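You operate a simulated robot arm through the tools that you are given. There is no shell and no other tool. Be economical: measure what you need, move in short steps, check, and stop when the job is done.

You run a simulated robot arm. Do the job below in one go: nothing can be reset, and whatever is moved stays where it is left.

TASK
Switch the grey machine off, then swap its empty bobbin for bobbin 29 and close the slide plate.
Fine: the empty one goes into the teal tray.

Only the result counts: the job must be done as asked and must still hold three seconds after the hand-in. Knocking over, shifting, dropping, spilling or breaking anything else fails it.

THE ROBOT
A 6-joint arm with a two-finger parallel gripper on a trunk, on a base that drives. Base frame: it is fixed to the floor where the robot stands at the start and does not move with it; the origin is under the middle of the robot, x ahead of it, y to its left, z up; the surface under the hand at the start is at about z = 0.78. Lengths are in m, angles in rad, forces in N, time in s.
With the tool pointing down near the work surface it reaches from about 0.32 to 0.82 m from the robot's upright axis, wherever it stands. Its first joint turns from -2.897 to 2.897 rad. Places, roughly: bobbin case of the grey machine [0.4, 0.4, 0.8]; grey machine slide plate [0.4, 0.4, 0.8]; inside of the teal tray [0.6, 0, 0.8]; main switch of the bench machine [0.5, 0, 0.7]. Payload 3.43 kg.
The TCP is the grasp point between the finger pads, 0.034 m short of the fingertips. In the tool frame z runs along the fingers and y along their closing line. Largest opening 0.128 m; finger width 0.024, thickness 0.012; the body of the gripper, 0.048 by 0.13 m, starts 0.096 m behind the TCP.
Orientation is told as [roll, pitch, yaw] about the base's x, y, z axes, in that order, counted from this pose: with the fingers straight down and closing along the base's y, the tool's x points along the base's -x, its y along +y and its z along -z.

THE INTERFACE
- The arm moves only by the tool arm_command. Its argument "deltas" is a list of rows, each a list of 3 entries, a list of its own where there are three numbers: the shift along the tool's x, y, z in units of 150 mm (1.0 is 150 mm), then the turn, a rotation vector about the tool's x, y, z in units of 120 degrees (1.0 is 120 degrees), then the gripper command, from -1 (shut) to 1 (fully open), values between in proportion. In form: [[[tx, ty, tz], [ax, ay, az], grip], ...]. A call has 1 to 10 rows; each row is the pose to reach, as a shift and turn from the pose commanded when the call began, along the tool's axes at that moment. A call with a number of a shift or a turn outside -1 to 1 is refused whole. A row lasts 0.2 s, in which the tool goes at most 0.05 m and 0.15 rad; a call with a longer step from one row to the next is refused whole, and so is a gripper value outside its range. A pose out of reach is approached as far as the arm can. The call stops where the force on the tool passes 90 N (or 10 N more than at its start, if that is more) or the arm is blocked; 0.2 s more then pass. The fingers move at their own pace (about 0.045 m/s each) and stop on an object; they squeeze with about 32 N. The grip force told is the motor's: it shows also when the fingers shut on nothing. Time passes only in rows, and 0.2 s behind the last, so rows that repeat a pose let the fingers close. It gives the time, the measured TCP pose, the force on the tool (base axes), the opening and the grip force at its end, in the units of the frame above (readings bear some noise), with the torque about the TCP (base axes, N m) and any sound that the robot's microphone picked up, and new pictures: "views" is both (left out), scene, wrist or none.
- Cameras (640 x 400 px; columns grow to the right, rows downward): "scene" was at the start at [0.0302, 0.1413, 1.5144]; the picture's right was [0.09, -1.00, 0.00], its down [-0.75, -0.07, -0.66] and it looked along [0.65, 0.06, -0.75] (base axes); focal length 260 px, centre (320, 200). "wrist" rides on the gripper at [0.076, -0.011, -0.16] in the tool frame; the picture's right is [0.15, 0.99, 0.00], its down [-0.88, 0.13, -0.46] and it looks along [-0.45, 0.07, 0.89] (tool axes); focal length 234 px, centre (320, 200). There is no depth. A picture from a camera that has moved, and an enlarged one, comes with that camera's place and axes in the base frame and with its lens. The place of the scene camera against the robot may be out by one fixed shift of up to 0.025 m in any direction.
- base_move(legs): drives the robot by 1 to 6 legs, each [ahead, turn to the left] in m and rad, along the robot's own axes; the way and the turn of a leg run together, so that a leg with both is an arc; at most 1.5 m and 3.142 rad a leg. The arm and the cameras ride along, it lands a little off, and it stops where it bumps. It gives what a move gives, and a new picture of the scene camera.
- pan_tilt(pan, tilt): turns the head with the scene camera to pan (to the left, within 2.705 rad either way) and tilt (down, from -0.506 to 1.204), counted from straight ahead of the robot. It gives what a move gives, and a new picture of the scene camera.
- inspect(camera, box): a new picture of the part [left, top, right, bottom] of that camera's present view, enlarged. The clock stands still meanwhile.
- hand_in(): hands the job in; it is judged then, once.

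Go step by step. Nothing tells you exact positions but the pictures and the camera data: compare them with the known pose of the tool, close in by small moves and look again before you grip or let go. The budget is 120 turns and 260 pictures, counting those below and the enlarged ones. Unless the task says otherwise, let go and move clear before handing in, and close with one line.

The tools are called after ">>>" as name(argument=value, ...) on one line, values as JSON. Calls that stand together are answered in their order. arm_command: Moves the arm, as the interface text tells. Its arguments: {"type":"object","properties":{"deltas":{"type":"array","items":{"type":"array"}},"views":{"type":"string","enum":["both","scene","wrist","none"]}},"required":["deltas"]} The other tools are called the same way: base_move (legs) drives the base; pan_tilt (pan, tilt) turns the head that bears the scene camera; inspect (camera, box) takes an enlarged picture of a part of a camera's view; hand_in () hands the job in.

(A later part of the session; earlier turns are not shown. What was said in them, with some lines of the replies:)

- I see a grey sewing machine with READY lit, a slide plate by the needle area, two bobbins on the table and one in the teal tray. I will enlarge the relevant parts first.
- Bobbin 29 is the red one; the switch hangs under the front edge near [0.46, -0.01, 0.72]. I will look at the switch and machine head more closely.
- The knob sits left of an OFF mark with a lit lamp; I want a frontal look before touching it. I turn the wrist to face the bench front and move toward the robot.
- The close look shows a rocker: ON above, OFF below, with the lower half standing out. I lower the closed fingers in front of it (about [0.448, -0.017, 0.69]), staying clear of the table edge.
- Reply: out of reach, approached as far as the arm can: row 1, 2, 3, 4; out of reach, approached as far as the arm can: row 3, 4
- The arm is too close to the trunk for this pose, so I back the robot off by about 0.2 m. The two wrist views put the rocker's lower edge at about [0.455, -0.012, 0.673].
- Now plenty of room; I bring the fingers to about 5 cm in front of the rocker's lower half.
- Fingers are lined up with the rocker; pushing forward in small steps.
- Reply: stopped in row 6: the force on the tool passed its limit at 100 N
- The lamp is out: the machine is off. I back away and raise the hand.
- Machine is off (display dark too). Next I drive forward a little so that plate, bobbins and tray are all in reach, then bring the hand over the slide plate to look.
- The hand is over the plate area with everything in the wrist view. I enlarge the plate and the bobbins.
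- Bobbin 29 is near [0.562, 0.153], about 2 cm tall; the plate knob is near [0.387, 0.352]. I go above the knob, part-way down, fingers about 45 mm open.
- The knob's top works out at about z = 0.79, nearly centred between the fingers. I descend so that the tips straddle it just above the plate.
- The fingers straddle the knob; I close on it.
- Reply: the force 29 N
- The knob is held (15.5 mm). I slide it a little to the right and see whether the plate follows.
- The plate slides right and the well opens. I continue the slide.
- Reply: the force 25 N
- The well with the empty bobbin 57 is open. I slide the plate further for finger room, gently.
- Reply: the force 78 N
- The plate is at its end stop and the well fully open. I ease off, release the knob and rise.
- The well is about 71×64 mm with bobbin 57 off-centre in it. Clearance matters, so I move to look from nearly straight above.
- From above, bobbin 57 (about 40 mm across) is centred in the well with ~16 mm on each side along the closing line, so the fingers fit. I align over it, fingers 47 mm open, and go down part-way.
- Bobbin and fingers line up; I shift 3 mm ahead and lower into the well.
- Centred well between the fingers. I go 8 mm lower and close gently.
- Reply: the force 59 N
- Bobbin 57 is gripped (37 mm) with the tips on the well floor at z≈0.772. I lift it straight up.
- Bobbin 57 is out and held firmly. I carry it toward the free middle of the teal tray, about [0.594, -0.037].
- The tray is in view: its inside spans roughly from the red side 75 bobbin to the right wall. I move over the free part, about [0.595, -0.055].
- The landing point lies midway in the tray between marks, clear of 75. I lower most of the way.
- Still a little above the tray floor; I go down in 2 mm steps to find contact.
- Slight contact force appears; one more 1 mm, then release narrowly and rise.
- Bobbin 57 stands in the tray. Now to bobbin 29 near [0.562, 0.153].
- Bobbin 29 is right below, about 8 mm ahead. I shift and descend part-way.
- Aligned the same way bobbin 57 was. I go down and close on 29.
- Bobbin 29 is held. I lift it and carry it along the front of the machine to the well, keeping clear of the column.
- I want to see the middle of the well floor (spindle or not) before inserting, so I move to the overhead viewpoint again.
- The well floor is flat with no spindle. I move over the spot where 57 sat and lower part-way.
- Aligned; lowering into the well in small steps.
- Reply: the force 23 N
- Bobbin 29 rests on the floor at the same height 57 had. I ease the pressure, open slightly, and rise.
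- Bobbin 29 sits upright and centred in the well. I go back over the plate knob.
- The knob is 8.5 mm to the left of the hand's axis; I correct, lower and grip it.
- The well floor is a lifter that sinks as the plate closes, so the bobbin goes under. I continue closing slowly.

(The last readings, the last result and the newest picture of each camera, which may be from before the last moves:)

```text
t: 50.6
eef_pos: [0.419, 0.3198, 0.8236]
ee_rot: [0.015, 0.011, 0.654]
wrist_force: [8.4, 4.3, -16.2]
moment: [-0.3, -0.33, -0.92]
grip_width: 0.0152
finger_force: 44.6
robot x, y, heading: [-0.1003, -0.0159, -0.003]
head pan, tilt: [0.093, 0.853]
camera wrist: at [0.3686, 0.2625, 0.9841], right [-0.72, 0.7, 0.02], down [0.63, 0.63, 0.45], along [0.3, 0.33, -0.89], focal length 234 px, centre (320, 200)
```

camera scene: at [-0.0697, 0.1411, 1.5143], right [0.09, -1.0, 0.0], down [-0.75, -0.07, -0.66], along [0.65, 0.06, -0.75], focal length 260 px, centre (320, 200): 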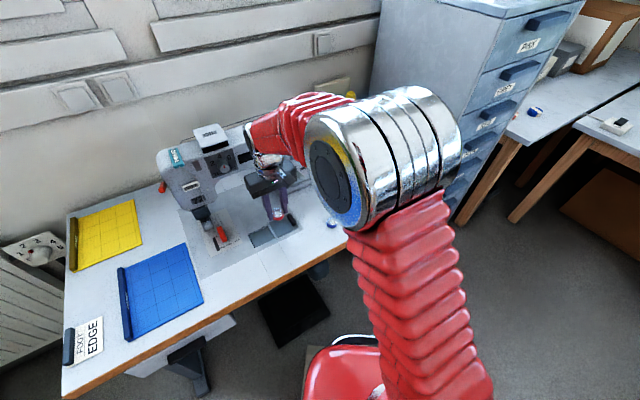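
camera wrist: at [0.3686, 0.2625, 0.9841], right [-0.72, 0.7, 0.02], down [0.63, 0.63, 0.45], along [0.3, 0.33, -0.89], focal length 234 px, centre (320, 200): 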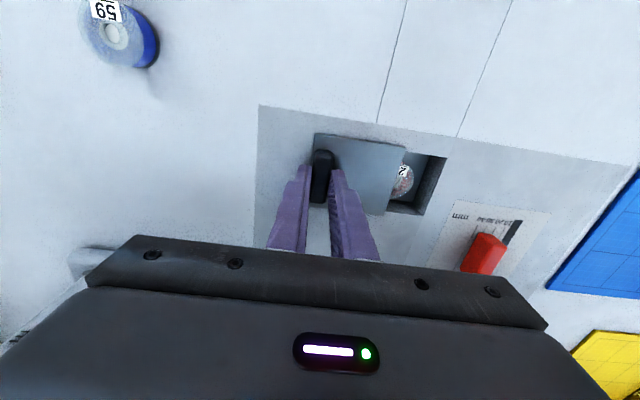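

The plate passes over the bobbin freely. I go on to the closed end.

>>> arm_command(deltas=[[[0, 0.08, 0.004], [0, 0, 0], -1], [[0, 0.16, 0.006], [0, 0, 0], -1], [[0, 0.24, 0.006], [0, 0, 0], -1], [[0, 0.3, 0.006], [0, 0, 0], -1]], views="wrist")

```text
t: 51.6
eef_pos: [0.3915, 0.3557, 0.8231]
ee_rot: [0.015, 0.008, 0.651]
wrist_force: [12.0, 9.0, -19.9]
moment: [-0.13, -0.55, -0.91]
grip_width: 0.0153
finger_force: 45.2
robot x, y, heading: [-0.0998, -0.0176, -0.002]
head pan, tilt: [0.093, 0.853]
camera wrist: at [0.3413, 0.2986, 0.9841], right [-0.72, 0.7, 0.02], down [0.63, 0.63, 0.45], along [0.3, 0.33, -0.89], focal length 234 px, centre (320, 200)
```

wrist: 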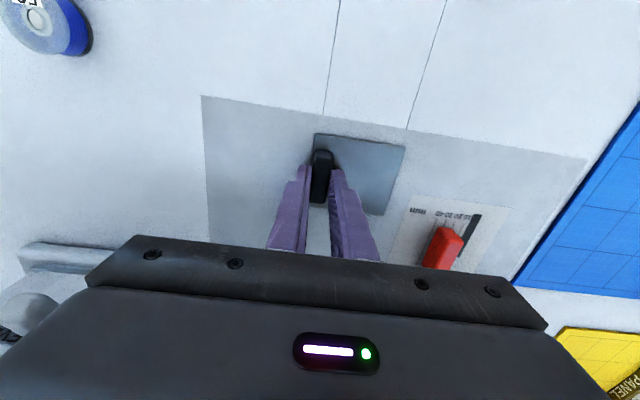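

Well covered; I push on gently to feel the closed stop.

>>> arm_command(deltas=[[[0, 0.015, 0], [0, 0, 0], -1], [[0, 0.03, 0], [0, 0, 0], -1]], views="none")

```text
t: 52.2
eef_pos: [0.3913, 0.3556, 0.8242]
ee_rot: [0.013, 0.009, 0.652]
wrist_force: [34.6, -17.3, -15.1]
moment: [-0.8, -1.07, -0.7]
grip_width: 0.0156
finger_force: 44.4
robot x, y, heading: [-0.1024, -0.0214, -0.002]
head pan, tilt: [0.093, 0.853]
```

It is against the closed stop. I ease back to the neutral pose, open and rise clear.

>>> arm_command(deltas=[[[0.01, -0.02, 0], [0, 0, 0], -1], [[0.01, -0.02, 0], [0, 0, 0], -0.3], [[0.01, -0.02, 0], [0, 0, 0], -0.3], [[0.01, -0.02, 0], [0, 0, 0], -0.3], [[0.01, -0.02, -0.2], [0, 0, 0], -0.3], [[0.01, -0.02, -0.45], [0, 0, 0], -0.3], [[0.2, -0.02, -0.65], [0, 0, 0], -0.3]], views="both")

>>> inspect(camera="wrist", box=[260, 140, 420, 240])

```text
t: 53.8
eef_pos: [0.3675, 0.3353, 0.9201]
ee_rot: [0.015, 0.009, 0.651]
wrist_force: [0.6, -0.1, -0.2]
moment: [0.01, 0.04, -0.04]
grip_width: 0.0447
finger_force: 0.0
robot x, y, heading: [-0.0988, -0.0193, -0.002]
head pan, tilt: [0.093, 0.853]
camera scene: at [-0.0696, 0.141, 1.5143], right [0.09, -1.0, 0.0], down [-0.75, -0.07, -0.66], along [0.65, 0.06, -0.75], focal length 260 px, centre (320, 200)
camera wrist: at [0.3176, 0.279, 1.0811], right [-0.72, 0.7, 0.02], down [0.63, 0.63, 0.45], along [0.3, 0.33, -0.89], focal length 234 px, centre (320, 200)
```

scene: 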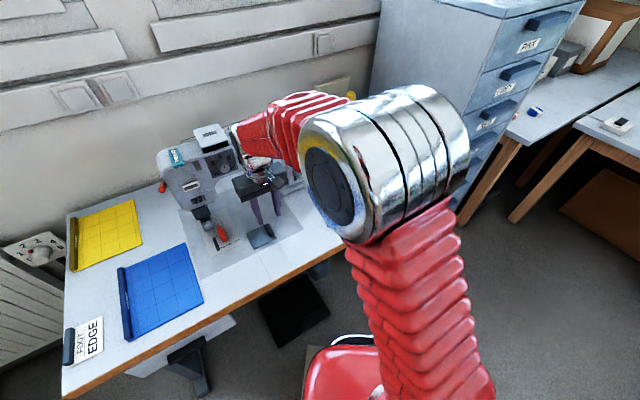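
wrist: 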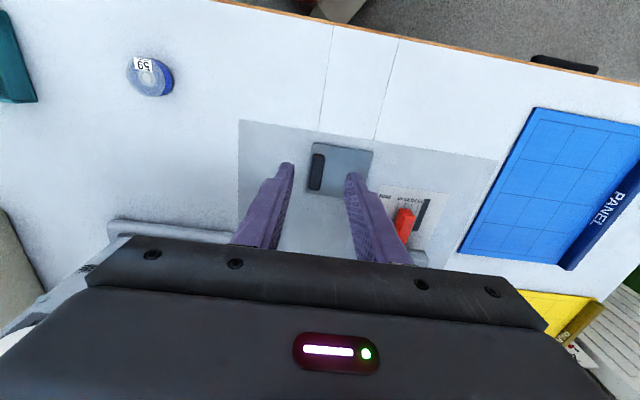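

```text
4.00 times, centred on (340, 190) of wrist
camera zoom: at [0.3176, 0.279, 1.0811], right [-0.72, 0.7, 0.02], down [0.63, 0.63, 0.45], along [0.3, 0.33, -0.89], focal length 937 px, centre (240, 240)
```

zoom: 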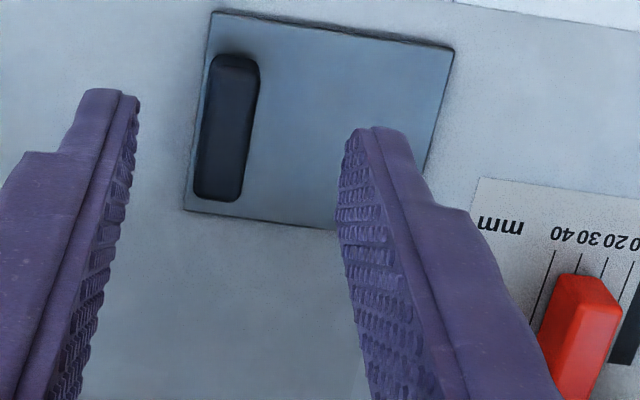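

The slide plate is closed with no gap and the machine is off. Bobbin 29 is inside, 57 stands in the teal tray, and the hand is clear, so I hand in.

>>> hand_in()

```text
The job is handed in.
```

The grey machine is switched off, bobbin 29 has replaced the empty bobbin (57), the slide plate is closed against its stop, and 57 stands in the teal tray.
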